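You operate a simulated robot arm through the tools that you are given. There is no shell and no other tool. Be economical: measure what you need, move in short steps, check, and stop when the job is done.

Carry out the task below with a simulated two-armed robot. There is one attempt and no reset: what you move stays moved.

Task
Take the brass shim out of the castor and clamp it tight again.
Fine: one hand steadies the castor while the other loosens the wing nut, draws the shim by its green tab and runs the nut down tight; the shim goes on the scrap tray, the castor on the black mat. Set down upright: shim with the green tab, castor. Where these are worked on the way, their far stop is far enough and under half their travel is too little: wing nut of the castor.
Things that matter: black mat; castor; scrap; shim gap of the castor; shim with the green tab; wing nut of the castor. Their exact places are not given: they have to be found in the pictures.

The check looks at the end state, three seconds after you hand in, the way a careful person would. Anything else that was tipped, shoved, dropped, spilled or broken makes it a failure.

Robot
Two 7-joint arms with two-finger parallel grippers on one trunk, on a base that drives. Base frame: it is fixed to the floor where the robot stands at the start and does not move with it; the origin is under the middle of the robot, x ahead of it, y to its left, z up; the surface under the hand at the start is at about z = 0.88. Units: m, degrees, N and s.
The left shoulder is at the start at [0.07, 0.163, 1.22], the right one opposite. With the tool pointing down near the work surface each hand reaches from about 0.38 to 0.88 m from the robot's upright axis, wherever it stands, measured 20 degrees to its own side. Places, roughly: black mat [0.7, -0.1, 0.9]; scrap [0.6, -0.4, 0.9]; shim gap of the castor [0.5, -0.1, 0.9]; wing nut of the castor [0.5, -0.1, 0.9]. Payload 3.43 kg a hand.
Tool frame (each hand has its own): the origin (TCP) lies between the finger pads and is the grasp point; the fingertips stand 0.034 m ahead of it; z points along the fingers, y is the line along which they close. Largest opening 0.128 m; finger width 0.024, thickness 0.012; the body of the gripper, 0.048 by 0.13 m, starts 0.096 m behind the TCP.
Orientation is that of the tool frame in the base frame, as [roll, pitch, yaw] about the fixed x, y, z axes, in that order (R = Rz(yaw) Ry(pitch) Rx(roll)). With the fingers straight down and closing along the base's y, the tool's x points along the base's -x, its y along +y and its z along -z.

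Tools
- The arms move only by the tool apply_moves. It takes "left_increments", "right_increments" or both (then of equal length, played together; a hand with none holds still); each is a list of rows, each a list of 3 entries, a list of its own where there are three numbers: the opening in per cent of the stroke, from 0 (shut) to 100 (fully open), then the shift along the tool's x, y, z in cm, then the turn, a rotation vector about the tool's x, y, z in rad. In form: [[grip, [dx, dy, dz], [ax, ay, az]], ...]. A call has 1 to 20 rows; each row shifts and turns the commanded pose from where the row before left it, along the tool's axes as they then stand. A row lasts 0.2 s, in which the tool goes at most 0.05 m and 8.6 degrees; a call with a longer step from one row to the next is refused whole, and so is a gripper value outside its range. A pose out of reach is approached as far as the arm can. The call stops where the force on the tool passes 90 N (or 10 N more than at its start, if that is more) or the arm is blocked; 0.2 s more then pass. Each finger travels about 0.153 m/s and halts on what it meets, pressing with about 31 N; the grip force reading is that of the motor and also rises with nothing between the fingers. The clock runs only during rows and for 0.2 s after the last one: add rows that do not move to give the fingers time. It gives the time, the measured TCP pose, the force on the tool (base axes), the opening and the grip force at its end, in the units of the frame above (readings bear some noise), with the torque about the TCP (base axes, N m) and any sound that the robot's microphone picked up, and new pictures: "show" is both (left out), scene, wrist or none (wrist: the cameras of the hands that moved).
- Cameras (640 x 400 px; columns grow to the right, rows downward): "scene" is now at [0.1352, -0.0324, 1.4491]; the picture's right is [-0.33, -0.94, 0.00], its down [-0.51, 0.18, -0.84] and it looks along [0.79, -0.28, -0.55] (base axes); focal length 264 px, centre (320, 200). "left" rides on the left gripper at [0.076, 0.011, -0.16] in its tool frame; the picture's right is [-0.15, 0.99, 0.00], its down [-0.88, -0.13, -0.46] and it looks along [-0.45, -0.07, 0.89] (tool axes); focal length 234 px, centre (320, 200). "right" rides on the right gripper at [0.076, -0.011, -0.16] in its tool frame; the picture's right is [0.15, 0.99, 0.00], its down [-0.88, 0.13, -0.46] and it looks along [-0.45, 0.07, 0.89] (tool axes); focal length 234 px, centre (320, 200).
- raise_lower(by): slides the trunk up (or, below 0, down) by that many m; the arms and the scene camera ride with it, the base frame stays. It gives what a move gives, with no picture.
- steer(legs): drives the robot by 1 to 6 legs, each [ahead, left, turn to the left] in m, m and degrees, along the robot's own axes; the way and the turn of a leg run together, so that a leg with both is an arc; at most 1.5 m and 180 degrees a leg. The arms and the cameras ride along, it lands a little off, and it stops where it bumps. It gives what a move gives, and a new picture of the scene camera.
- head_to(pan, tilt): turns the head with the scene camera to pan (to the left, within 86 degrees either way) and tilt (down, from -29 to 69), counted from straight ahead of the robot. It gives what a move gives, and a new picture of the scene camera.
- probe_pixels(camera, pixels): for up to 12 pixels [column, row] of the newest picture of that camera ("zoom" is the newest enlarged one), the place [x, y, z] in the base frame of the surface seen there, good to about 0.003 m. The clock stands still meanwhile.
- zoom(camera, box): a new picture of the part [left, top, right, bottom] of that camera's present view, enlarged. The clock stands still meanwhile.
- sign_off(): hands the job in; it is judged then, once.

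Keep the steps short. Do not move on a guess: measure, check each grasp and each placing, and mend mistakes. In all there are 80 turns and 260 pictures (those below and enlarged ones count). Leave the grippers open and the arms clear of the work at the hand-in unless told otherwise, and finish with a single line.

The tools are called after ">>>" as name(argument=value, ...) on one line, values as JSON. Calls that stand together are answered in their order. apply_moves: Moves the arms, as the interface text tells. Its arguments: {"type":"object","properties":{"left_increments":{"type":"array","items":{"type":"array"}},"right_increments":{"type":"array","items":{"type":"array"}},"show":{"type":"string","enum":["both","scene","wrist","none"]}},"required":[]} The other tools are called the same way: raise_lower (by) slides the trunk up or down; steer (legs) drives the base; head_to (pan, tilt) turns the head that bears the scene camera; probe_pixels (camera, pixels) gives the place of the surface under pixels of a picture; zoom (camera, box) takes an enlarged picture of a part of a camera's view; sign_off () hands the job in.

At the start:

```text
clock: 0.0
left_tool_pos: [0.5091, 0.1111, 1.2322]
left_tcp_rot: [180.0, 0.0, -179.9]
left_ft_force: [0.0, 0.1, 0.3]
left_torque: [0.0, 0.03, -0.02]
left_width: 0.1281
left_finger_force: 0.0
right_tool_pos: [0.434, -0.2893, 1.2719]
right_tcp_rot: [179.9, 0.1, -180.0]
right_ft_force: [-0.6, 0.6, -0.4]
right_torque: [0.0, -0.03, 0.0]
right_width: 0.1281
right_finger_force: 0.0
trunk travel left (down, up): [-0.7, 0.24]
robot x, y, heading: [0.0051, -0.0004, -0.1]
head pan, tilt: [-19.3, 33.0]
```

scene: 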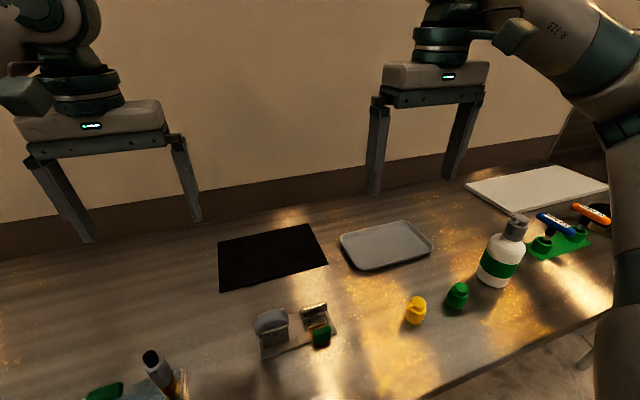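
right: 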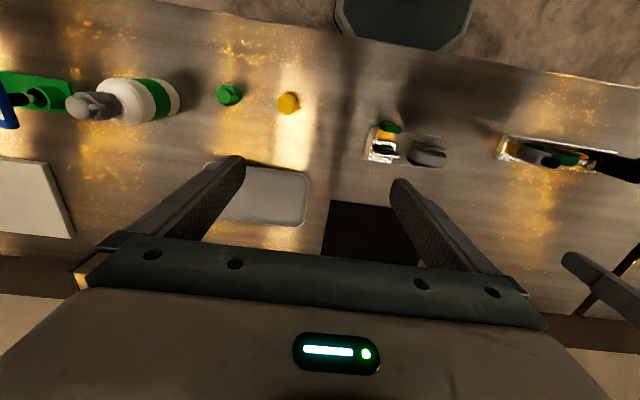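
left: 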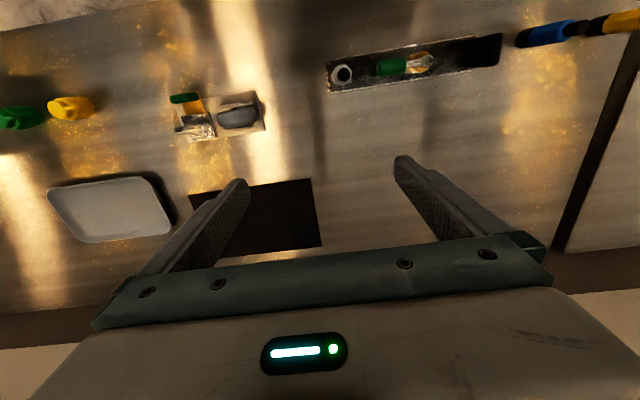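

I see the castor near scene pixel (295,330). I zoom in on it from all three cameras.

>>> zoom(camera="scene", box=[240, 285, 352, 365])

>>> zoom(camera="left", box=[160, 80, 280, 155])

>>> zoom(camera="right", box=[350, 110, 462, 180])

```text
5.00 times, centred on (296, 325) of scene
```

zoom: 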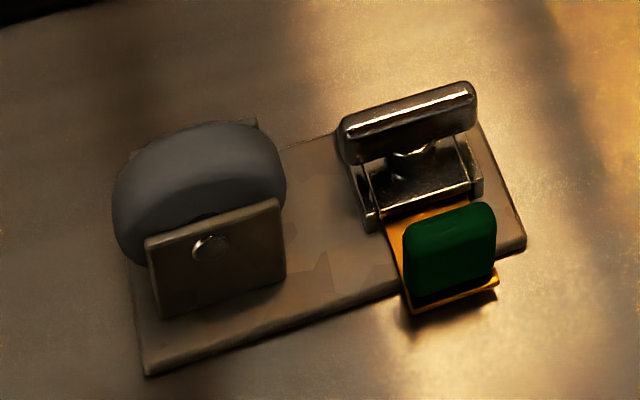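

```text
5.33 times, centred on (220, 118) of left
```

zoom: 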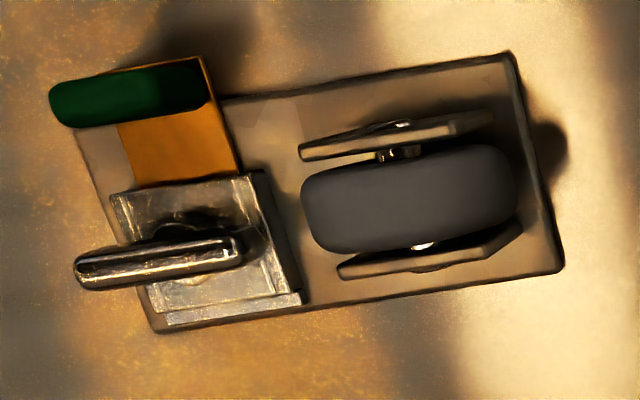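

```text
5.71 times, centred on (406, 145) of right
```

zoom: 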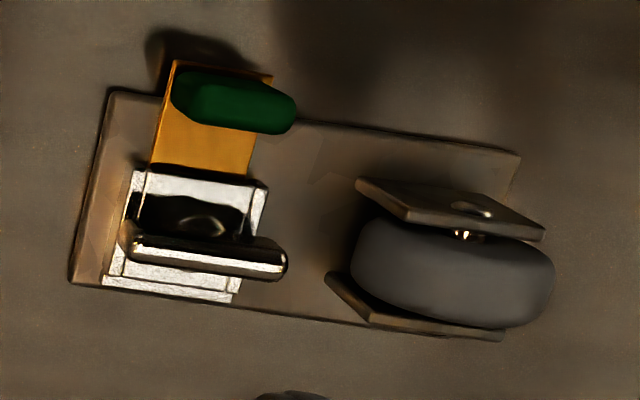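

The last zoom (right camera) shows the castor clearly, so I probe the wing, tab, shim, wheel, cheeks and plate corners.

>>> probe_pixels(camera="zoom", pixels=[[145, 246], [275, 264], [210, 256], [195, 92], [280, 115], [205, 145], [115, 100], [82, 275], [510, 160], [460, 260], [400, 190], [530, 230]])

>>> probe_pixels(camera="scene", pixels=[[270, 247], [389, 246], [302, 311], [325, 304], [314, 307], [321, 330], [321, 340], [270, 320], [272, 338], [245, 340], [313, 322], [318, 347]])

```text
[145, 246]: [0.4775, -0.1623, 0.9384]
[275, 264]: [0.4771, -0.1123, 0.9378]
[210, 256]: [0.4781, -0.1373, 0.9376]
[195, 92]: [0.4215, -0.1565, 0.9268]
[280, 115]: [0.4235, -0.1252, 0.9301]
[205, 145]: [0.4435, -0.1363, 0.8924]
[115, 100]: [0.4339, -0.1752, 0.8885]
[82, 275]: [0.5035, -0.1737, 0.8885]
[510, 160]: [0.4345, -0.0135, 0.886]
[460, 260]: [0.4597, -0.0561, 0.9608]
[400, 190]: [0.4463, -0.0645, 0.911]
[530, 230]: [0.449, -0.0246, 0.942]
```

```text
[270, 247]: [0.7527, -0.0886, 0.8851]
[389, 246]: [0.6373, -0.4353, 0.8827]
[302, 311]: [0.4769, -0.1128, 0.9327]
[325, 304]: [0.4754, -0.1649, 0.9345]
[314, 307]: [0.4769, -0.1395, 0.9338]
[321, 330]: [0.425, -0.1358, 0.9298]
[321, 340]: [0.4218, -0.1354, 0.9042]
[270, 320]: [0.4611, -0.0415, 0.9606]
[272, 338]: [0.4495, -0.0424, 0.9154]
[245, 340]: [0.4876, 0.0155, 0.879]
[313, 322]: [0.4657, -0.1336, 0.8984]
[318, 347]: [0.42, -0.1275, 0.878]
```

The castor is square to the base. The wing is along y at (0.477,-0.138,0.935), the green tab at (0.423,-0.14), and the wheel cheeks near y=-0.042. I turn the left hand to close along x, tilt it towards its own side and bring it above the wheel.

>>> apply_moves(left_increments=[[100, [0, 0, 0], [0, 0, 0.1428]], [100, [0, 0, 0], [0, 0, 0.1428]], [100, [0, 0, 0], [0, 0, 0.1428]], [100, [0, 0, 0], [0, 0, 0.1428]], [100, [0, 0, 0], [0, 0, 0.1428]], [100, [0, 0, 0], [0, 0, 0.1428]], [100, [0, 0, 0], [0, 0, 0.1428]], [100, [0, 0, 0], [0, 0, 0.1428]], [100, [0, 0, 0], [0, 0, 0.1428]], [100, [0, 0, 0], [0, 0, 0.1428]], [100, [0, 0, 0], [0, 0, 0.1428]], [100, [-3.2, -1, 3], [0, 0, 0]], [100, [-3.2, -1, 3], [0, 0, 0]], [100, [-3.2, -1, 3], [0, 0, 0]], [100, [-3.2, -1, 3], [0, 0, 0]], [100, [0, 0, 0], [0, -0.145, 0]], [100, [0, 0, 0], [0, -0.145, 0]], [100, [0, 0, 0], [0, -0.145, 0]]])

```text
clock: 3.8
left_tool_pos: [0.4156, -0.0374, 1.1008]
left_tcp_rot: [-179.9, 25.1, 90.0]
left_ft_force: [0.5, 0.1, -0.1]
left_torque: [0.02, -0.02, -0.01]
left_width: 0.128
left_finger_force: 0.0
left hand out of reach, approached as far as the arm can: row 10, 11
right_tool_pos: [0.4337, -0.2881, 1.273]
right_tcp_rot: [-179.9, 0.0, -180.0]
right_ft_force: [-0.2, 0.0, 0.0]
right_torque: [-0.02, 0.01, 0.01]
right_width: 0.1282
right_finger_force: 0.0
trunk travel left (down, up): [-0.7, 0.24]
robot x, y, heading: [0.0017, 0.0064, 0.1]
head pan, tilt: [-19.3, 33.0]
```

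scene: 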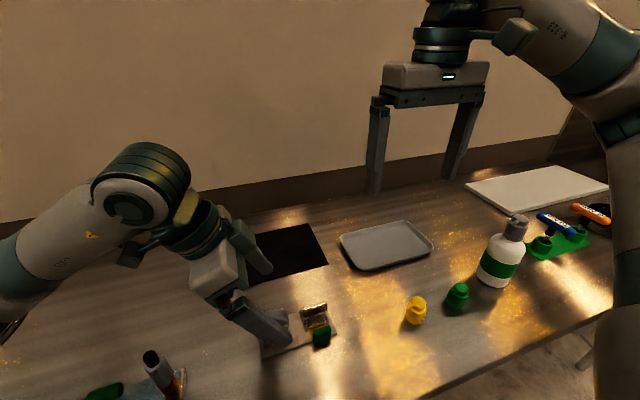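
left: 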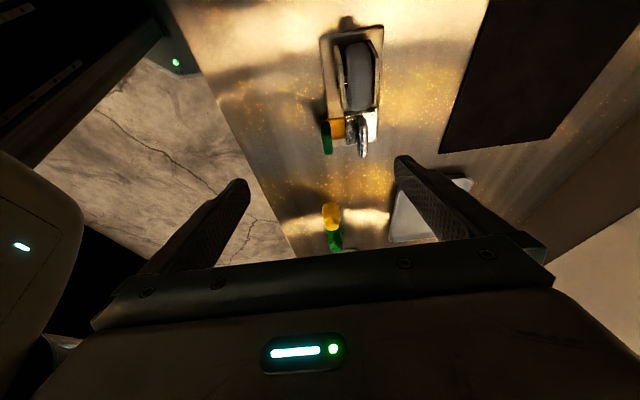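

The left hand is tilted and its view of the castor is at (350,85). I zoom there to measure the cheeks.

>>> zoom(camera="left", box=[270, 10, 430, 110])

>>> zoom(camera="left", box=[300, 95, 400, 158])

```text
4.00 times, centred on (350, 60) of left
```

zoom: 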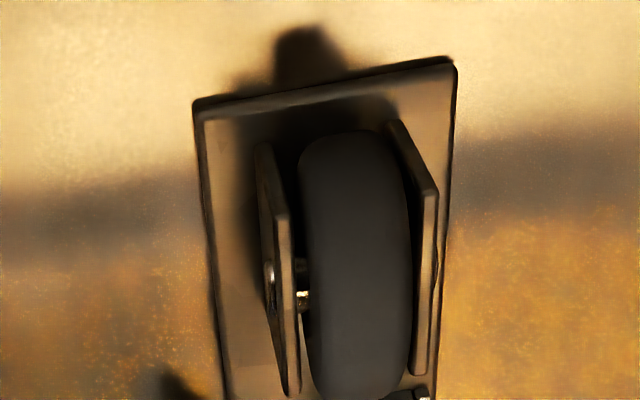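

```text
6.35 times, centred on (350, 126) of left
```

zoom: 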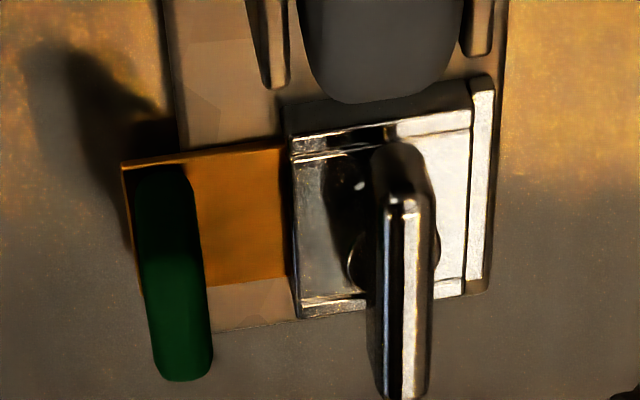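

Good views. I probe the cheek edges (left picture) and clamp parts (zoom).

>>> probe_pixels(camera="left", pixels=[[341, 66], [343, 104], [377, 58], [375, 100], [336, 48], [369, 43], [338, 80], [361, 80], [321, 37], [383, 27], [383, 27], [324, 60]])

>>> probe_pixels(camera="zoom", pixels=[[160, 180], [180, 360], [150, 240], [240, 220], [395, 160], [400, 390], [410, 215], [455, 230], [480, 200], [310, 200], [310, 290], [388, 300]])

```text
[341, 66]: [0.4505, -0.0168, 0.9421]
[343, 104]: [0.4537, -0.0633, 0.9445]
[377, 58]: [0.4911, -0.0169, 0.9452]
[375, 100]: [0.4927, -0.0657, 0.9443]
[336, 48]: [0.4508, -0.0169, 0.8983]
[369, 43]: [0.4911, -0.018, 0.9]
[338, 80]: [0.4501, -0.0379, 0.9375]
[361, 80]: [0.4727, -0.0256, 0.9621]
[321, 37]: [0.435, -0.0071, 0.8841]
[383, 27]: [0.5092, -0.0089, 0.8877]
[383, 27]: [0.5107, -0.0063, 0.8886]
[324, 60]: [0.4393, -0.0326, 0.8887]
```

```text
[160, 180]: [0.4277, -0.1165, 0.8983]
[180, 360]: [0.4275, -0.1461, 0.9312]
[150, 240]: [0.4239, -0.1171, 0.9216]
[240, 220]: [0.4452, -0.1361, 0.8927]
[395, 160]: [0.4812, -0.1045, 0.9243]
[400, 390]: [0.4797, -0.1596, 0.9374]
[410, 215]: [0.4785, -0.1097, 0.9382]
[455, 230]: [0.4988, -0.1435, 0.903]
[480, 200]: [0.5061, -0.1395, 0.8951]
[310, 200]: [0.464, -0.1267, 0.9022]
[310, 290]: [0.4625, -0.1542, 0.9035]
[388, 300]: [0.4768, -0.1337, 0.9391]
```

The cheeks' outer faces are at x 0.449 and 0.495, y -0.017 to -0.065, tops at 0.944. I lower the open left hand around them to (0.472,-0.035,0.935).

>>> apply_moves(left_increments=[[100, [1.45, 1.88, 2.98], [0, 0, 0]], [100, [1.45, 1.88, 2.98], [0, 0, 0]], [100, [1.45, 1.89, 2.98], [0, 0, 0]], [100, [1.45, 0, 2.98], [0, 0, 0]], [100, [1.45, 0, 2.98], [0, 0, 0]], [100, [0, 0, 0], [0, 0, 0]]])

```text
clock: 5.2
left_tool_pos: [0.4625, -0.0382, 0.9528]
left_tcp_rot: [179.9, 24.9, 90.0]
left_ft_force: [-0.5, 0.1, 0.4]
left_torque: [-0.03, -0.01, -0.04]
left_width: 0.1282
left_finger_force: 0.0
left hand out of reach, approached as far as the arm can: row 3
right_tool_pos: [0.4322, -0.2904, 1.2724]
right_tcp_rot: [179.9, 0.0, 180.0]
right_ft_force: [0.0, 0.2, -0.7]
right_torque: [0.02, -0.02, 0.0]
right_width: 0.1283
right_finger_force: 0.0
trunk travel left (down, up): [-0.7, 0.24]
robot x, y, heading: [0.0029, 0.0026, -0.1]
head pan, tilt: [-19.3, 33.0]
```

scene: 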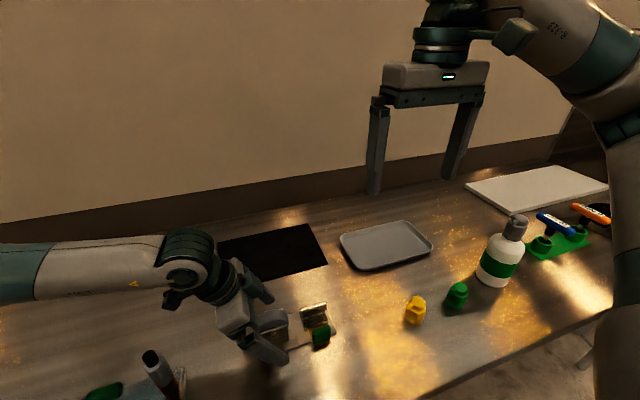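
left: 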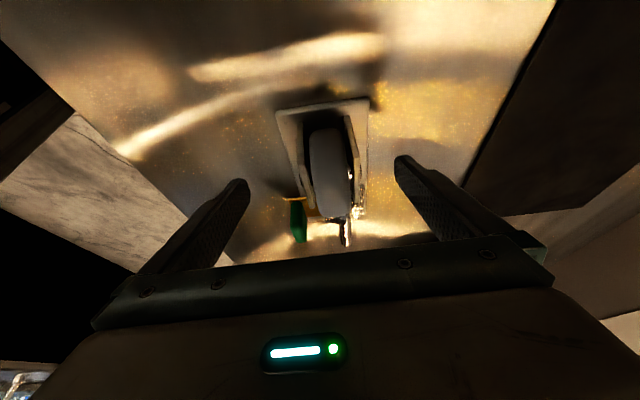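

One row fell a little short. I correct the rest: +0.95 cm in x and 1.8 cm down.

>>> apply_moves(left_increments=[[100, [0.5, 0.95, 0.75], [0, 0, 0]], [100, [0.55, 0, 0.75], [0, 0, 0]], [100, [0, 0, 0], [0, 0, 0]]], show="wrist")

```text
clock: 6.0
left_tool_pos: [0.4737, -0.033, 0.9335]
left_tcp_rot: [180.0, 25.0, 90.0]
left_ft_force: [0.0, -1.2, 0.3]
left_torque: [0.04, 0.02, -0.01]
left_width: 0.1281
left_finger_force: 0.0
right_tool_pos: [0.4345, -0.2876, 1.2736]
right_tcp_rot: [180.0, -0.1, -180.0]
right_ft_force: [0.6, -0.5, -0.2]
right_torque: [-0.01, -0.02, -0.01]
right_width: 0.128
right_finger_force: 0.1
trunk travel left (down, up): [-0.7, 0.24]
robot x, y, heading: [-0.0032, -0.0006, 0.2]
head pan, tilt: [-19.3, 33.0]
```

left: 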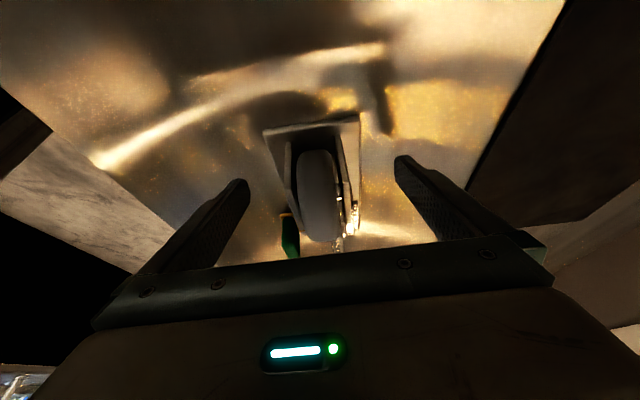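

Position is right. I close the left fingers on the cheeks in stages.

>>> apply_moves(left_increments=[[60, [0, 0, 0], [0, 0, 0]], [42, [0, 0, 0], [0, 0, 0]], [30, [0, 0, 0], [0, 0, 0]], [0, [0, 0, 0], [0, 0, 0]], [0, [0, 0, 0], [0, 0, 0]]])

```text
clock: 7.2
left_tool_pos: [0.4727, -0.0341, 0.9349]
left_tcp_rot: [-180.0, 25.0, 90.2]
left_ft_force: [-0.6, 1.6, -0.4]
left_torque: [-0.31, 0.08, -0.14]
left_width: 0.0456
left_finger_force: 30.9
right_tool_pos: [0.433, -0.2899, 1.272]
right_tcp_rot: [-180.0, 0.0, -180.0]
right_ft_force: [-0.4, 0.4, -0.6]
right_torque: [-0.01, 0.03, 0.0]
right_width: 0.1279
right_finger_force: 0.1
trunk travel left (down, up): [-0.7, 0.24]
robot x, y, heading: [-0.0006, -0.0019, -0.0]
head pan, tilt: [-19.3, 33.0]
```

scene: 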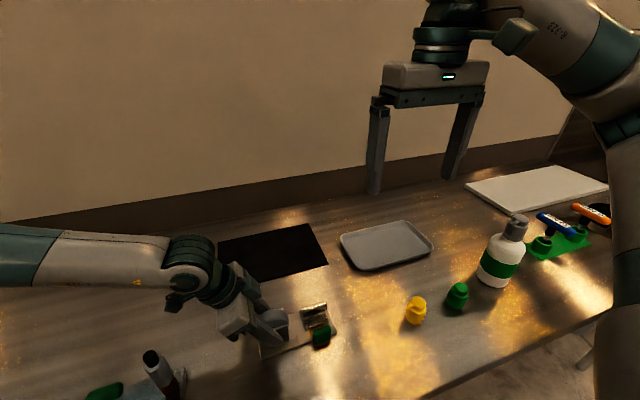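
left: 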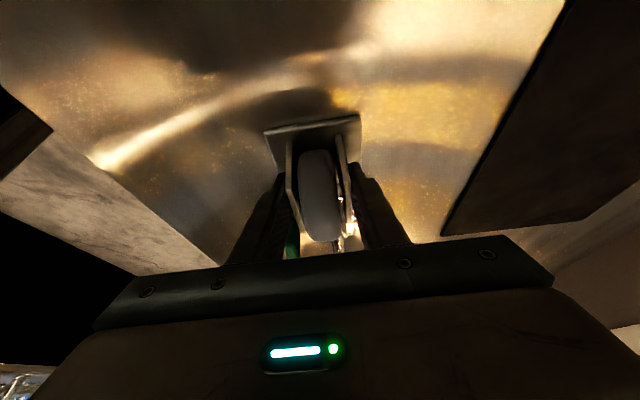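

The castor is held: width 0.0456 m, 31 N. Next I turn the right hand a quarter so it closes across the wing, leaving the longer wrist range for loosening, and bring it above the nut.

>>> apply_moves(right_increments=[[100, [0, 0, 0], [0, 0, 0.1428]], [100, [0, 0, 0], [0, 0, 0.1428]], [100, [0, 0, 0], [0, 0, 0.1428]], [100, [0, 0, 0], [0, 0, 0.1428]], [100, [0, 0, 0], [0, 0, 0.1428]], [100, [0, 0, 0], [0, 0, 0.1428]], [100, [0, 0, 0], [0, 0, 0.1428]], [100, [0, 0, 0], [0, 0, 0.1428]], [100, [0, 0, 0], [0, 0, 0.1428]], [100, [0, 0, 0], [0, 0, 0.1428]], [100, [0, 0, 0], [0, 0, 0.1428]], [100, [2.53, 0.73, 3.67], [0, 0, 0]], [100, [2.53, 0.73, 3.67], [0, 0, 0]], [100, [2.53, 0.73, 3.67], [0, 0, 0]], [100, [2.53, 0.73, 3.67], [0, 0, 0]], [100, [2.53, 0.73, 3.67], [0, 0, 0]], [100, [2.53, 0.73, 3.67], [0, 0, 0]], [100, [0, 0, 0], [0, 0, 0]]])

```text
clock: 11.0
left_tool_pos: [0.472, -0.0343, 0.933]
left_tcp_rot: [180.0, 24.9, 90.1]
left_ft_force: [0.0, -0.3, -0.6]
left_torque: [-0.25, 0.11, 0.04]
left_width: 0.0457
left_finger_force: 30.9
right_tool_pos: [0.4762, -0.1373, 1.0531]
right_tcp_rot: [-180.0, 0.0, 90.1]
right_ft_force: [-0.2, -0.2, -0.5]
right_torque: [0.0, 0.04, 0.0]
right_width: 0.1281
right_finger_force: 0.1
trunk travel left (down, up): [-0.7, 0.24]
robot x, y, heading: [0.0032, 0.0012, -0.0]
head pan, tilt: [-19.3, 33.0]
```

scene: 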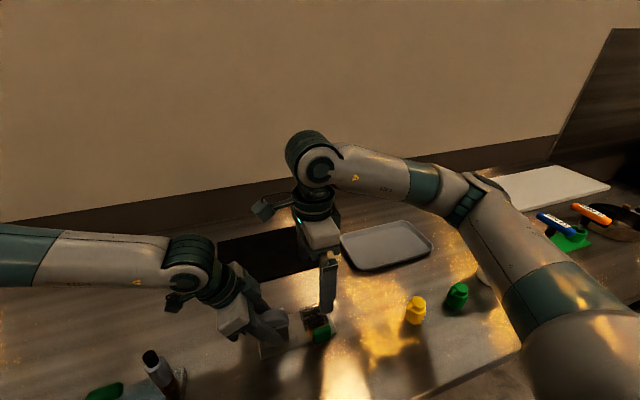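
right: 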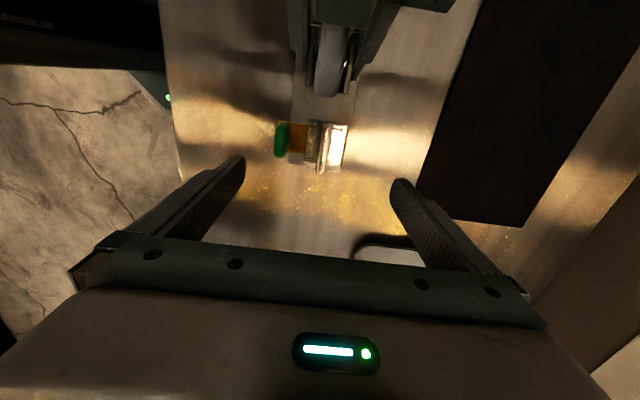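

Above the nut. I zoom the right view around (315,145) to check the wing's place and thickness before going down.

>>> zoom(camera="right", box=[265, 105, 365, 180])

```text
5.33 times, centred on (315, 142) of right
```

zoom: 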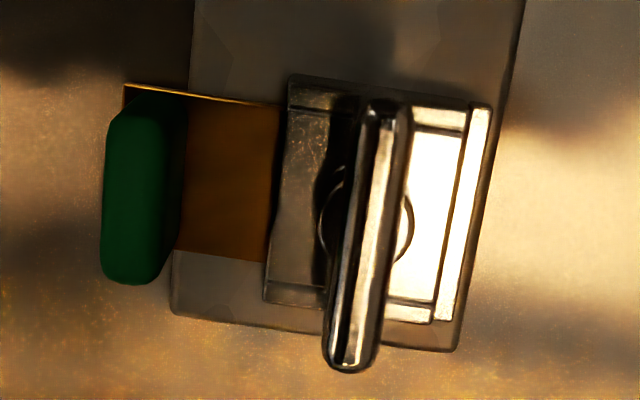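

>>> probe_pixels(camera="zoom", pixels=[[378, 115], [350, 345], [365, 230], [400, 150], [350, 240], [108, 240], [170, 240], [140, 130], [130, 270], [330, 225], [290, 200], [410, 235]])

```text
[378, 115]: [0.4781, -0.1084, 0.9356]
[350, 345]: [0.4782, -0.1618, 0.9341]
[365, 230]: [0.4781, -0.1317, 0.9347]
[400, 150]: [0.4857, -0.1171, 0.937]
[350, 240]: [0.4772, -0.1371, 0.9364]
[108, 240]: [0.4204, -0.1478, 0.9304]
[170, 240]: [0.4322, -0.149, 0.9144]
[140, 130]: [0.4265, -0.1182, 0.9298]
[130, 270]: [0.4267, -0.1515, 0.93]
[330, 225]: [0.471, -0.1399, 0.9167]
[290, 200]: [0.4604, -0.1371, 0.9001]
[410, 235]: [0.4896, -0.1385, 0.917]
```

The wing is centred at (0.4785,-0.136), with its top at 0.937 and boss top at 0.917. I narrow to 31% and go down so the tips reach about 0.919.

>>> apply_moves(right_increments=[[31, [0.1, 0.2, 0], [0, 0, 0]], [31, [0, 0, 0], [0, 0, 0]], [31, [0, 0, 3.3], [0, 0, 0]], [31, [0, 0, 3.3], [0, 0, 0]], [31, [0, 0, 3.3], [0, 0, 0]], [31, [0, 0, 0], [0, 0, 0]]])

```text
clock: 12.4
left_tool_pos: [0.4722, -0.0341, 0.9345]
left_tcp_rot: [-180.0, 24.9, 90.1]
left_ft_force: [0.1, 0.8, -0.2]
left_torque: [-0.02, 0.11, -0.12]
left_width: 0.0458
left_finger_force: 30.9
right_tool_pos: [0.4789, -0.1364, 0.9541]
right_tcp_rot: [180.0, 0.1, 90.1]
right_ft_force: [0.7, -0.1, 0.6]
right_torque: [-0.01, 0.02, 0.01]
right_width: 0.0397
right_finger_force: 0.0
trunk travel left (down, up): [-0.7, 0.24]
robot x, y, heading: [0.0015, 0.0019, -0.0]
head pan, tilt: [-19.3, 33.0]
```

scene: 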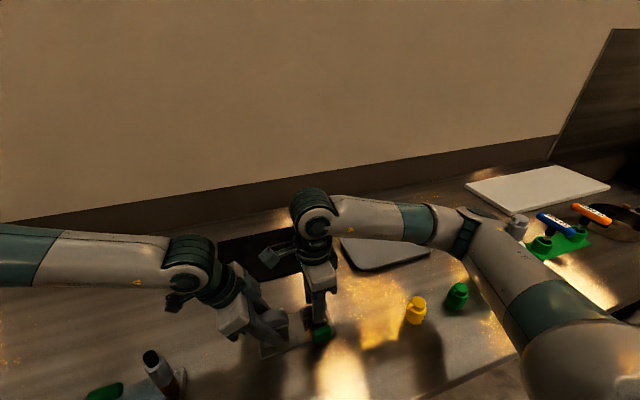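
right: 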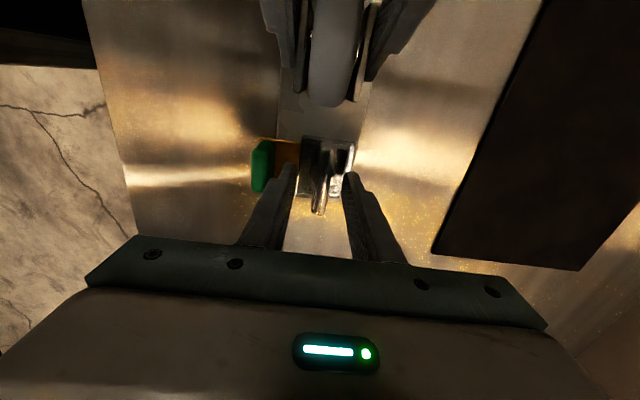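

The fingers straddle the wing. I close on it and turn a first small step counter-clockwise (minus tool z) to feel the torque.

>>> apply_moves(right_increments=[[15, [0, 0, 0], [0, 0, 0]], [0, [0, 0, 0], [0, 0, 0]], [0, [0, 0, 0], [0, 0, 0]], [0, [0, 0, 0], [0, 0, 0]], [0, [0, 0, 0], [0, 0, -0.1]], [0, [0, 0, 0], [0, 0, -0.1]], [0, [0, 0, 0], [0, 0, 0]]])

```text
clock: 14.0
left_tool_pos: [0.4724, -0.0353, 0.9345]
left_tcp_rot: [-180.0, 24.9, 90.0]
left_ft_force: [-17.4, 5.2, 5.1]
left_torque: [0.01, 0.45, -1.42]
left_width: 0.046
left_finger_force: 31.8
right_tool_pos: [0.4777, -0.1374, 0.9546]
right_tcp_rot: [-180.0, 0.0, 101.4]
right_ft_force: [14.7, -6.7, -0.2]
right_torque: [-0.35, -0.43, 0.0]
right_width: 0.0139
right_finger_force: 31.3
trunk travel left (down, up): [-0.7, 0.24]
robot x, y, heading: [-0.0015, 0.0006, 0.1]
head pan, tilt: [-19.3, 33.0]
```

scene: 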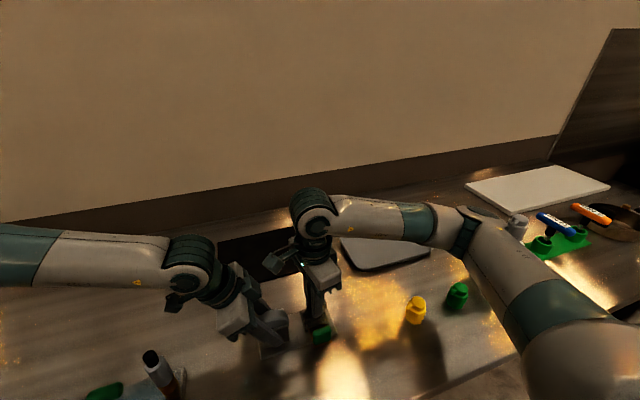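
right: 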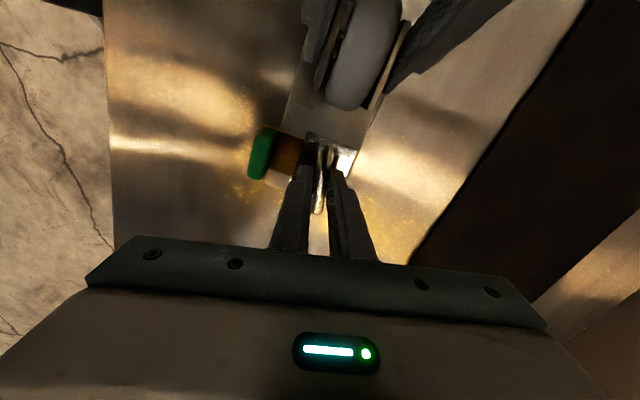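

The wing follows with 11° turned and little torque, but there is a side force of 15 N from a 1-2 mm offset. I relieve it and turn further.

>>> apply_moves(right_increments=[[0, [-0.08, 0.14, 0], [0, 0, 0]], [0, [0, 0, 0], [0, 0, -0.12]], [0, [0, 0, 0], [0, 0, -0.12]], [0, [0, 0, 0], [0, 0, -0.12]], [0, [0, 0, 0], [0, 0, 0]]], show="wrist")

```text
clock: 15.2
left_tool_pos: [0.4731, -0.0341, 0.9347]
left_tcp_rot: [180.0, 24.9, 90.1]
left_ft_force: [-4.9, 1.0, -0.6]
left_torque: [0.07, 0.39, -0.48]
left_width: 0.046
left_finger_force: 30.9
right_tool_pos: [0.4809, -0.1362, 0.9538]
right_tcp_rot: [180.0, -0.1, 122.2]
right_ft_force: [3.6, -1.8, 2.2]
right_torque: [-0.14, -0.22, 0.02]
right_width: 0.0137
right_finger_force: 31.2
trunk travel left (down, up): [-0.7, 0.24]
robot x, y, heading: [0.0023, -0.0004, 0.1]
head pan, tilt: [-19.3, 33.0]
```

right: 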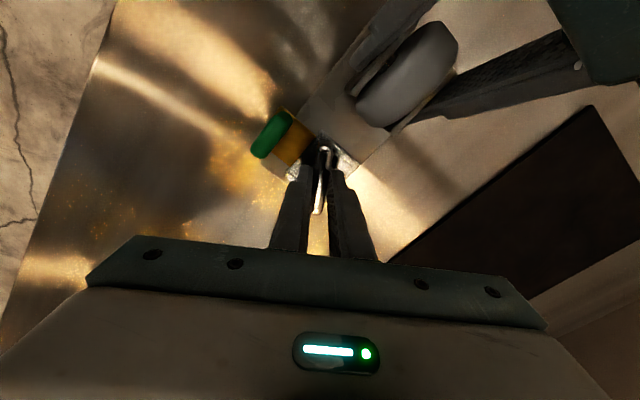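

Forces are now small and the wing turns with the fingers (32°). I continue by 55°.

>>> apply_moves(right_increments=[[0, [0, 0, 0], [0, 0, -0.12]], [0, [0, 0, 0], [0, 0, -0.12]], [0, [0, 0, 0], [0, 0, -0.12]], [0, [0, 0, 0], [0, 0, -0.12]], [0, [0, 0, 0], [0, 0, -0.12]], [0, [0, 0, 0], [0, 0, -0.12]], [0, [0, 0, 0], [0, 0, -0.12]], [0, [0, 0, 0], [0, 0, -0.12]], [0, [0, 0, 0], [0, 0, 0]]])

```text
clock: 17.2
left_tool_pos: [0.4722, -0.0338, 0.9345]
left_tcp_rot: [180.0, 25.0, 90.0]
left_ft_force: [2.7, -4.8, -4.1]
left_torque: [0.45, 0.07, 0.03]
left_width: 0.0458
left_finger_force: 30.5
right_tool_pos: [0.4796, -0.1376, 0.9534]
right_tcp_rot: [179.9, 0.0, 177.3]
right_ft_force: [-1.8, 9.1, 11.1]
right_torque: [0.22, 0.35, -0.01]
right_width: 0.0135
right_finger_force: 30.8
trunk travel left (down, up): [-0.7, 0.24]
robot x, y, heading: [-0.0003, 0.0029, 0.2]
head pan, tilt: [-19.3, 33.0]
```

scene: 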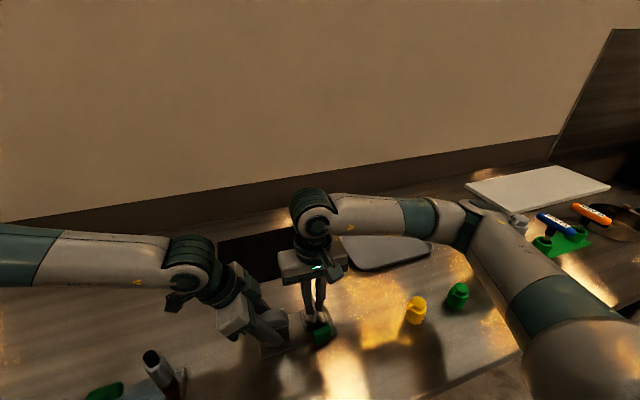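
right: 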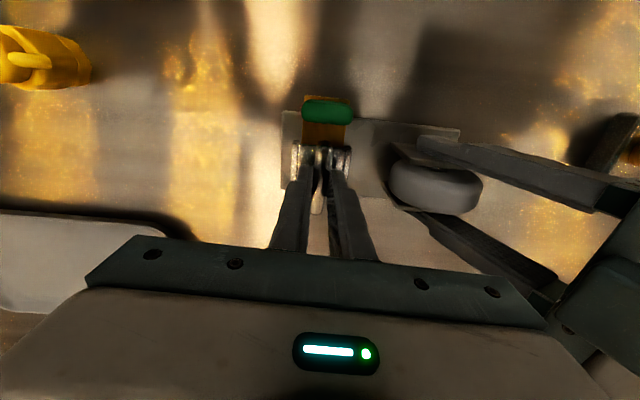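

Turned about 87°. The nut is rising slightly (11 N up). I follow it upward a little and keep turning.

>>> apply_moves(right_increments=[[0, [0, 0.08, -0.1], [0, 0, 0]], [0, [0, 0, -0.02], [0, 0, -0.12]], [0, [0, 0, -0.02], [0, 0, -0.12]], [0, [0, 0, -0.02], [0, 0, -0.12]], [0, [0, 0, -0.02], [0, 0, -0.12]], [0, [0, 0, -0.02], [0, 0, -0.12]], [0, [0, 0, -0.02], [0, 0, -0.12]], [0, [0, 0, 0], [0, 0, 0]]])

```text
clock: 19.0
left_tool_pos: [0.4731, -0.0344, 0.9339]
left_tcp_rot: [180.0, 25.1, 90.0]
left_ft_force: [-5.3, 1.8, 11.2]
left_torque: [-0.9, -0.52, -0.43]
left_width: 0.046
left_finger_force: 31.0
right_tool_pos: [0.4811, -0.1368, 0.9554]
right_tcp_rot: [180.0, -0.1, -141.5]
right_ft_force: [4.5, -2.9, -12.0]
right_torque: [-0.66, 0.29, 0.0]
right_width: 0.0135
right_finger_force: 31.2
trunk travel left (down, up): [-0.7, 0.24]
robot x, y, heading: [0.0004, 0.0027, 0.2]
head pan, tilt: [-19.3, 33.0]
```

scene: 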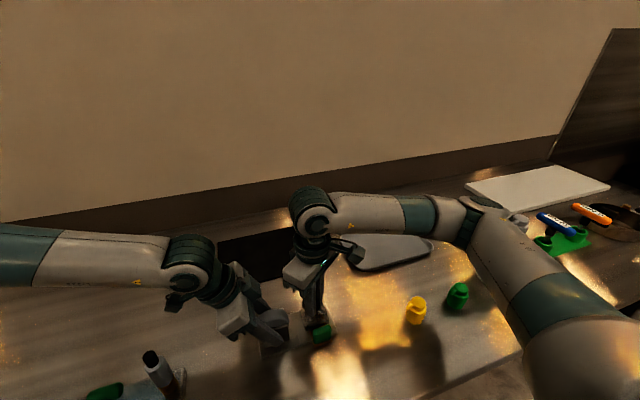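
right: 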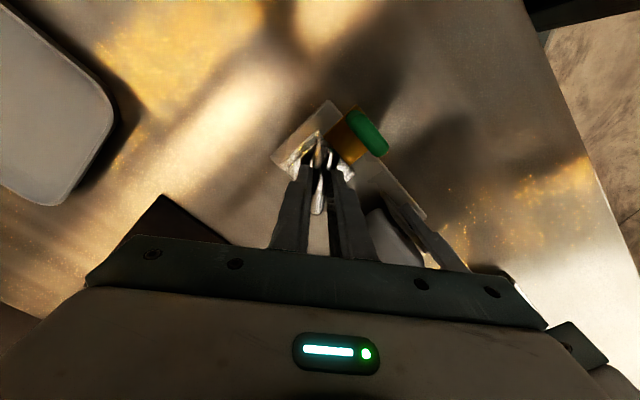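

Turned 128°; now I am pulling up slightly too much (-12 N). I drop 1 mm and continue.

>>> apply_moves(right_increments=[[0, [0, 0, 0.1], [0, 0, 0]], [0, [0, 0, 0], [0, 0, -0.12]], [0, [0, 0, 0], [0, 0, -0.12]], [0, [0, 0, 0], [0, 0, -0.12]], [0, [0, 0, 0], [0, 0, -0.12]], [0, [0, 0, 0], [0, 0, -0.12]], [0, [0, 0, 0], [0, 0, 0]]])

```text
clock: 20.6
left_tool_pos: [0.473, -0.0343, 0.9353]
left_tcp_rot: [180.0, 24.9, 90.1]
left_ft_force: [2.2, 5.5, 12.1]
left_torque: [0.4, 0.14, -0.11]
left_width: 0.046
left_finger_force: 30.5
right_tool_pos: [0.4807, -0.1367, 0.9549]
right_tcp_rot: [-180.0, 0.1, -107.1]
right_ft_force: [1.0, -5.8, 0.2]
right_torque: [-0.61, 0.01, -0.07]
right_width: 0.0134
right_finger_force: 31.0
trunk travel left (down, up): [-0.7, 0.24]
robot x, y, heading: [0.0013, 0.0006, -0.1]
head pan, tilt: [-19.3, 33.0]
```

scene: 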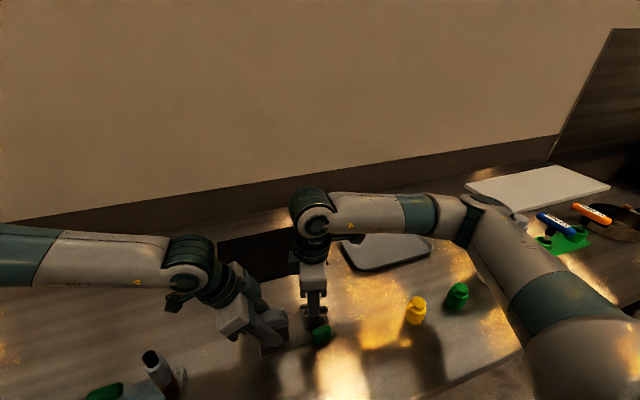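
right: 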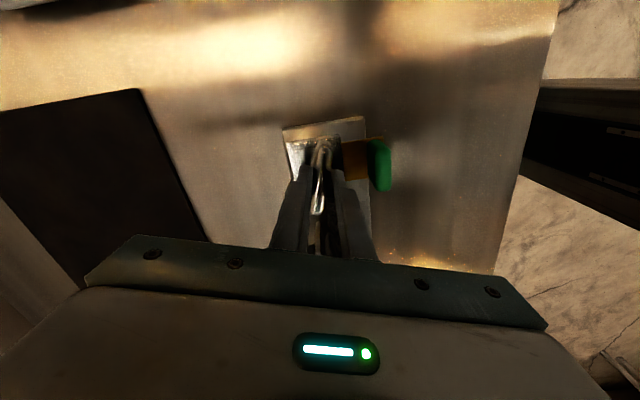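

163° turned. I continue 17° more and look for a stop or a torque rise.

>>> apply_moves(right_increments=[[0, [0, 0, 0], [0, 0, -0.1]], [0, [0, 0, 0], [0, 0, -0.1]], [0, [0, 0, 0], [0, 0, -0.1]], [0, [0, 0, 0], [0, 0, 0]]], show="wrist")

>>> zoom(camera="right", box=[265, 105, 395, 225])

```text
clock: 21.6
left_tool_pos: [0.4723, -0.0365, 0.9345]
left_tcp_rot: [-179.9, 25.4, 89.9]
left_ft_force: [-15.2, -20.5, 8.1]
left_torque: [-0.36, 0.98, -1.37]
left_width: 0.0498
left_finger_force: 30.9
right_tool_pos: [0.464, -0.1423, 0.958]
right_tcp_rot: [-179.2, 0.0, -97.4]
right_ft_force: [13.1, 22.6, -6.8]
right_torque: [0.76, -0.95, 0.0]
right_width: 0.0146
right_finger_force: 31.3
right hand out of reach, approached as far as the arm can: row 2, 3
trunk travel left (down, up): [-0.7, 0.24]
robot x, y, heading: [0.0018, -0.0015, 0.1]
head pan, tilt: [-19.3, 33.0]
```

right: 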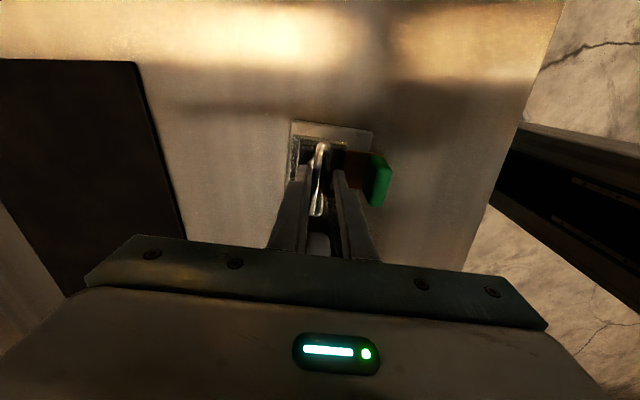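

```text
3.33 times, centred on (330, 165) of right
```

zoom: 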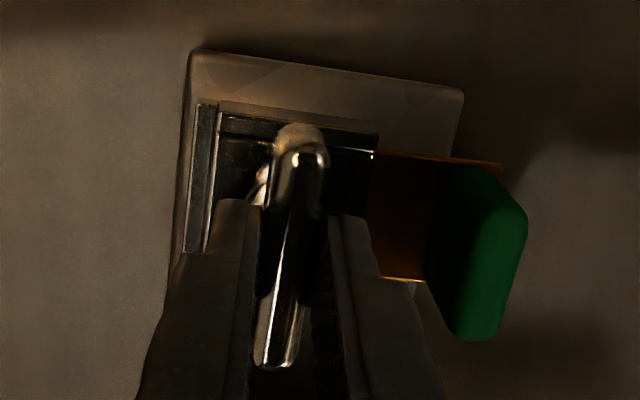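

The wrist reached its limit and dragged the hand sideways by 1.7 cm. I release the wing, turn back a little, then rise to inspect.

>>> apply_moves(right_increments=[[31, [0, 0, 0], [0, 0, 0.1]], [31, [0, 0, 0], [0, 0, 0.1]], [31, [0, 0, -4], [0, 0, 0.1]], [31, [0, 0, -4], [0, 0, 0]], [31, [0, 0, 0], [0, 0, 0]]])

```text
clock: 22.8
left_tool_pos: [0.4735, -0.0345, 0.9344]
left_tcp_rot: [-179.9, 24.8, 90.1]
left_ft_force: [0.1, -1.2, -6.0]
left_torque: [0.26, -0.03, -0.01]
left_width: 0.0458
left_finger_force: 31.1
right_tool_pos: [0.4662, -0.1436, 1.0389]
right_tcp_rot: [179.9, 0.2, -112.9]
right_ft_force: [-0.5, 0.4, 0.3]
right_torque: [0.02, -0.01, -0.01]
right_width: 0.0397
right_finger_force: 0.0
trunk travel left (down, up): [-0.7, 0.24]
robot x, y, heading: [0.0022, 0.0003, -0.0]
head pan, tilt: [-19.3, 33.0]
```

scene: 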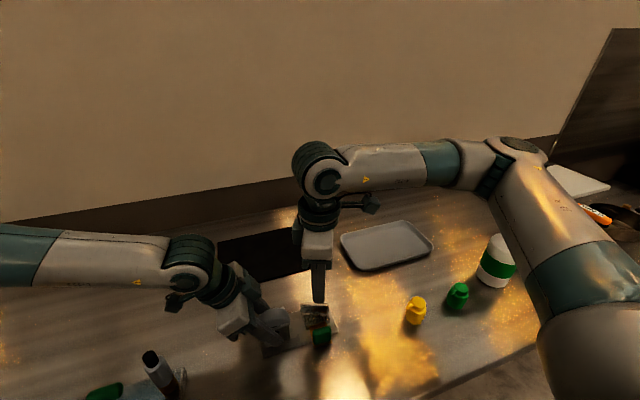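
right: 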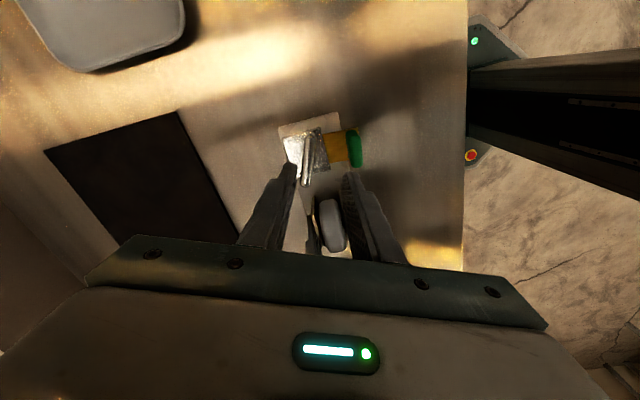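

>>> zoom(camera="right", box=[265, 110, 375, 200])

>>> zoom(camera="scene", box=[250, 280, 362, 360])

```text
4.44 times, centred on (320, 155) of right
```

zoom: 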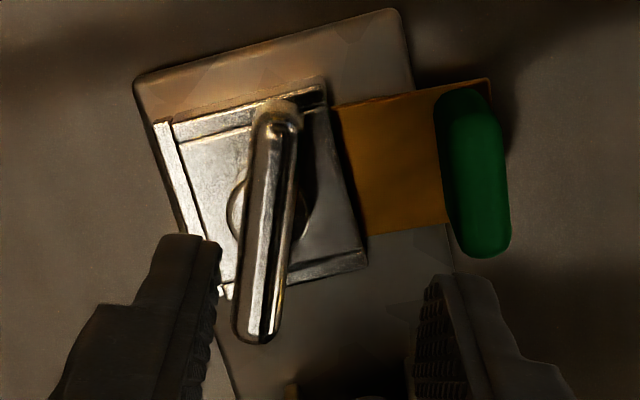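

```text
5.00 times, centred on (306, 320) of scene
```

zoom: 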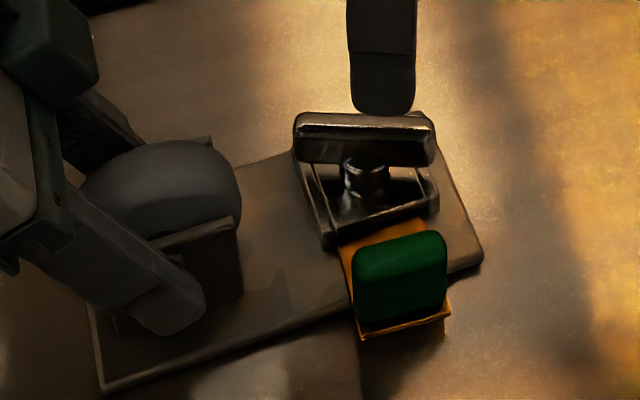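

The nut stands higher on its stem now. I measure how far, using the scene zoom.

>>> probe_pixels(camera="zoom", pixels=[[305, 128], [425, 128], [365, 128], [362, 190], [400, 185], [400, 270], [395, 245], [355, 325], [440, 305], [345, 250], [425, 195], [470, 255]])

>>> probe_pixels(camera="right", pixels=[[311, 138], [308, 178], [325, 145], [341, 146], [357, 133], [358, 163], [347, 160], [312, 172], [300, 170]])

```text
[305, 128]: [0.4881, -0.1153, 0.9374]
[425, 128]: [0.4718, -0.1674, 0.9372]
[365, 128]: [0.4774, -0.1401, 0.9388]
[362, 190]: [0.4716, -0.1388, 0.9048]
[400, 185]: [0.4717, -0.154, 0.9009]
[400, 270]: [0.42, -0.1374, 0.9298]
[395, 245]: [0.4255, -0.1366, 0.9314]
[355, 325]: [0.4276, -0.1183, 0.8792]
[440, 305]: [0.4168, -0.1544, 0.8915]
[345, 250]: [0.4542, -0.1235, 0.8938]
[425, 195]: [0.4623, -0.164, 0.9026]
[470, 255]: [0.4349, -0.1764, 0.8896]
```

```text
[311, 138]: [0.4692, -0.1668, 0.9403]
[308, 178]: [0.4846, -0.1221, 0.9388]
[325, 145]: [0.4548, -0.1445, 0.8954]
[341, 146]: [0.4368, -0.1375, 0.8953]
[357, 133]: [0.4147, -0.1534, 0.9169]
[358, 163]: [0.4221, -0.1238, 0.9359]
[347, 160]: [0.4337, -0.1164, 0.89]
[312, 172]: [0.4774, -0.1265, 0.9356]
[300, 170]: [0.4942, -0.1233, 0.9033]
```

The wing rose 2-3 mm and has turned about 161°. To be sure it is past half its travel, I wind the wrist back and take a second turn.

>>> apply_moves(right_increments=[[31, [0, 0, 0], [0, 0, 0.149]], [31, [0, 0, 0], [0, 0, 0.149]], [31, [0, 0, 0], [0, 0, 0.149]], [31, [0, 0, 0], [0, 0, 0.149]], [31, [0, 0, 0], [0, 0, 0.149]], [31, [0, 0, 0], [0, 0, 0.149]], [31, [0, 0, 0], [0, 0, 0.149]], [31, [0, 0, 0], [0, 0, 0.149]], [31, [0, 0, 0], [0, 0, 0.149]], [31, [0, 0, 0], [0, 0, 0.149]], [31, [0, 0, 0], [0, 0, 0.149]], [31, [0, 0, 0], [0, 0, 0.149]], [31, [0, 0, 0], [0, 0, 0.149]], [31, [0, 0, 0], [0, 0, 0.149]], [31, [0, 0, 0], [0, 0, 0.149]], [31, [0, 0, 0], [0, 0, 0.149]], [31, [0, 0, 0], [0, 0, 0.149]], [31, [0, 0, 0], [0, 0, 0.149]], [31, [0, 0, 0], [0, 0, 0.149]], [31, [0, 0, 0], [0, 0, 0.149]]], show="wrist")

>>> zoom(camera="right", box=[265, 105, 375, 195])

```text
clock: 27.0
left_tool_pos: [0.4729, -0.0343, 0.9345]
left_tcp_rot: [180.0, 24.9, 90.1]
left_ft_force: [-0.4, 0.4, -5.9]
left_torque: [0.26, 0.01, -0.02]
left_width: 0.0462
left_finger_force: 30.5
right_tool_pos: [0.4656, -0.1447, 1.0391]
right_tcp_rot: [-179.9, 0.0, 76.2]
right_ft_force: [-0.1, 0.9, 0.6]
right_torque: [0.0, -0.03, -0.01]
right_width: 0.0397
right_finger_force: 0.1
trunk travel left (down, up): [-0.7, 0.24]
robot x, y, heading: [0.0013, 0.0005, 0.2]
head pan, tilt: [-19.3, 33.0]
```

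right: 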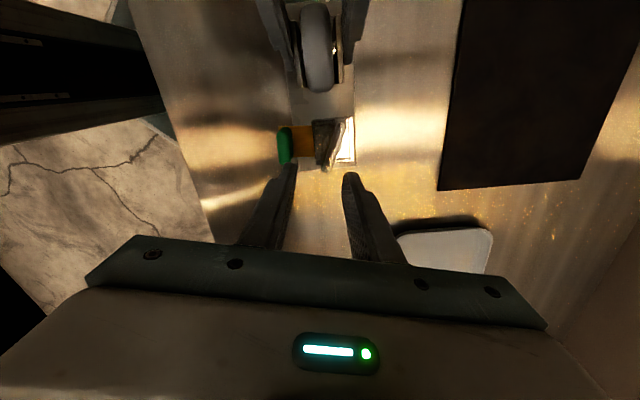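

```text
4.44 times, centred on (320, 150) of right
```

zoom: 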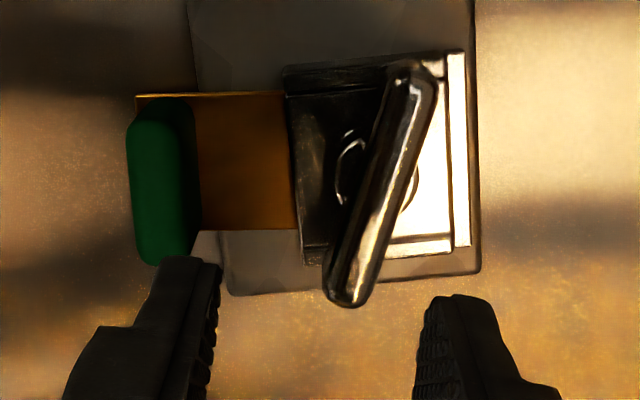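

>>> probe_pixels(camera="zoom", pixels=[[408, 80], [350, 285], [378, 185], [350, 180], [410, 190], [155, 120], [155, 240]])

```text
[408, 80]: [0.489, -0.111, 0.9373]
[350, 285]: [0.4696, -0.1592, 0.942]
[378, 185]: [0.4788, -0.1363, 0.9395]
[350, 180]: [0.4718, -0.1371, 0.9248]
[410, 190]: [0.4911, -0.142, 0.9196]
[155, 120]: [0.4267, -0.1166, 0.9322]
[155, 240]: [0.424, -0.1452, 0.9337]
```

The wing points 22° off y, centred at about (0.480,-0.1365). I align to yaw 68°, centre, descend, and grip.

>>> apply_moves(right_increments=[[31, [0, 0, 0], [0, 0, 0.143]], [31, [1.3, 1.03, 0], [0, 0, 0]], [31, [0, 0, 2.8], [0, 0, 0]], [31, [0, 0, 2.8], [0, 0, 0]], [31, [0, 0, 2.8], [0, 0, 0]], [15, [0, 0, 0], [0, 0, 0]], [0, [0, 0, 0], [0, 0, 0]], [0, [0, 0, 0], [0, 0, 0]], [0, [0, 0, 0], [0, 0, 0]]], show="wrist")

```text
clock: 29.0
left_tool_pos: [0.471, -0.0347, 0.9329]
left_tcp_rot: [-179.9, 24.9, 90.1]
left_ft_force: [-11.9, 8.7, 2.5]
left_torque: [-0.29, 0.11, -1.18]
left_width: 0.046
left_finger_force: 30.6
right_tool_pos: [0.4807, -0.1374, 0.9548]
right_tcp_rot: [-180.0, 0.2, 68.0]
right_ft_force: [12.6, -9.9, -3.3]
right_torque: [-0.49, -0.41, -0.02]
right_width: 0.0134
right_finger_force: 31.4
trunk travel left (down, up): [-0.7, 0.24]
robot x, y, heading: [0.0019, 0.0006, -0.0]
head pan, tilt: [-19.3, 33.0]
```

right: 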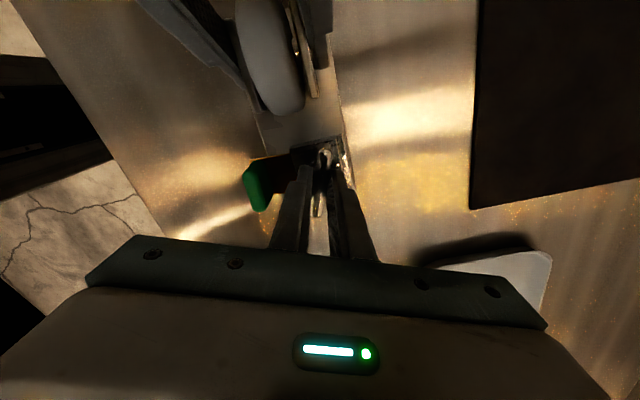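

Gripped (13.4 mm). I relieve the 12 N side force and turn on by about 41°.

>>> apply_moves(right_increments=[[0, [-0.03, 0.12, 0], [0, 0, 0]], [0, [0, 0, 0], [0, 0, -0.12]], [0, [0, 0, 0], [0, 0, -0.12]], [0, [0, 0, 0], [0, 0, -0.12]], [0, [0, 0, 0], [0, 0, -0.12]], [0, [0, 0, 0], [0, 0, -0.12]], [0, [0, 0, 0], [0, 0, -0.12]], [0, [0, 0, 0], [0, 0, 0]]], show="wrist")

```text
clock: 30.8
left_tool_pos: [0.4736, -0.0353, 0.9341]
left_tcp_rot: [180.0, 24.9, 90.1]
left_ft_force: [-1.7, 8.5, -3.8]
left_torque: [0.14, -0.07, -0.14]
left_width: 0.0459
left_finger_force: 30.6
right_tool_pos: [0.4805, -0.1377, 0.9555]
right_tcp_rot: [-179.9, 0.1, 109.5]
right_ft_force: [2.1, -8.5, -0.7]
right_torque: [-0.29, 0.07, 0.0]
right_width: 0.0135
right_finger_force: 30.4
trunk travel left (down, up): [-0.7, 0.24]
robot x, y, heading: [-0.0008, 0.0009, -0.2]
head pan, tilt: [-19.3, 33.0]
```

right: 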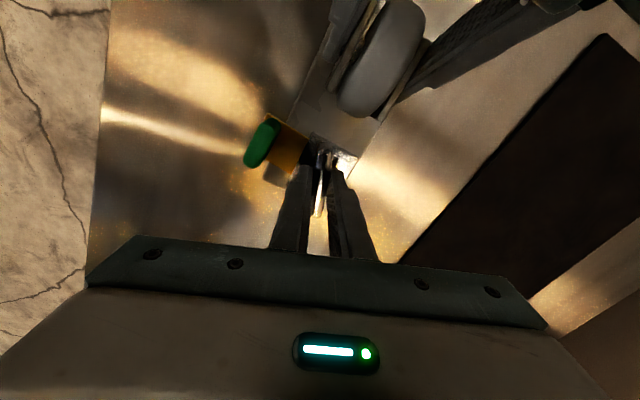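

Still free (about 203° in total). I turn another 69°, following slightly upward.

>>> apply_moves(right_increments=[[0, [0, 0, -0.02], [0, 0, -0.12]], [0, [0, 0, -0.02], [0, 0, -0.12]], [0, [0, 0, -0.02], [0, 0, -0.12]], [0, [0, 0, -0.02], [0, 0, -0.12]], [0, [0, 0, -0.02], [0, 0, -0.12]], [0, [0, 0, -0.02], [0, 0, -0.12]], [0, [0, 0, -0.01], [0, 0, -0.12]], [0, [0, 0, -0.01], [0, 0, -0.12]], [0, [0, 0, -0.01], [0, 0, -0.12]], [0, [0, 0, -0.01], [0, 0, -0.12]], [0, [0, 0, 0], [0, 0, 0]]], show="wrist")

```text
clock: 33.2
left_tool_pos: [0.4711, -0.0363, 0.9344]
left_tcp_rot: [-179.7, 25.0, 89.9]
left_ft_force: [-33.9, -12.9, 1.2]
left_torque: [0.52, -0.71, 1.16]
left_width: 0.0485
left_finger_force: 30.7
right_tool_pos: [0.4816, -0.1379, 0.9574]
right_tcp_rot: [180.0, 0.4, 177.7]
right_ft_force: [34.9, 13.8, -1.2]
right_torque: [-0.51, -0.17, -4.82]
right_width: 0.0466
right_finger_force: 30.7
trunk travel left (down, up): [-0.7, 0.24]
robot x, y, heading: [0.0, -0.0026, -0.1]
head pan, tilt: [-19.3, 33.0]
```

right: 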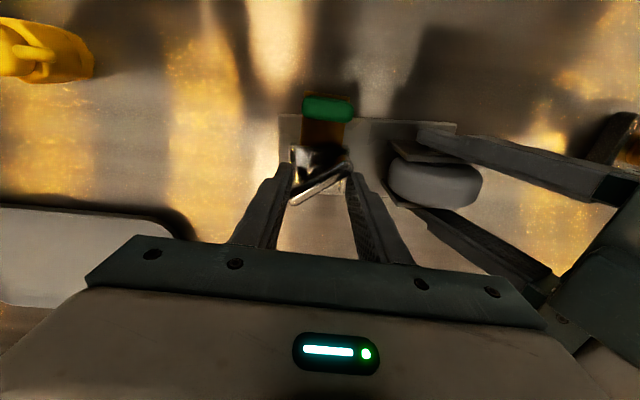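

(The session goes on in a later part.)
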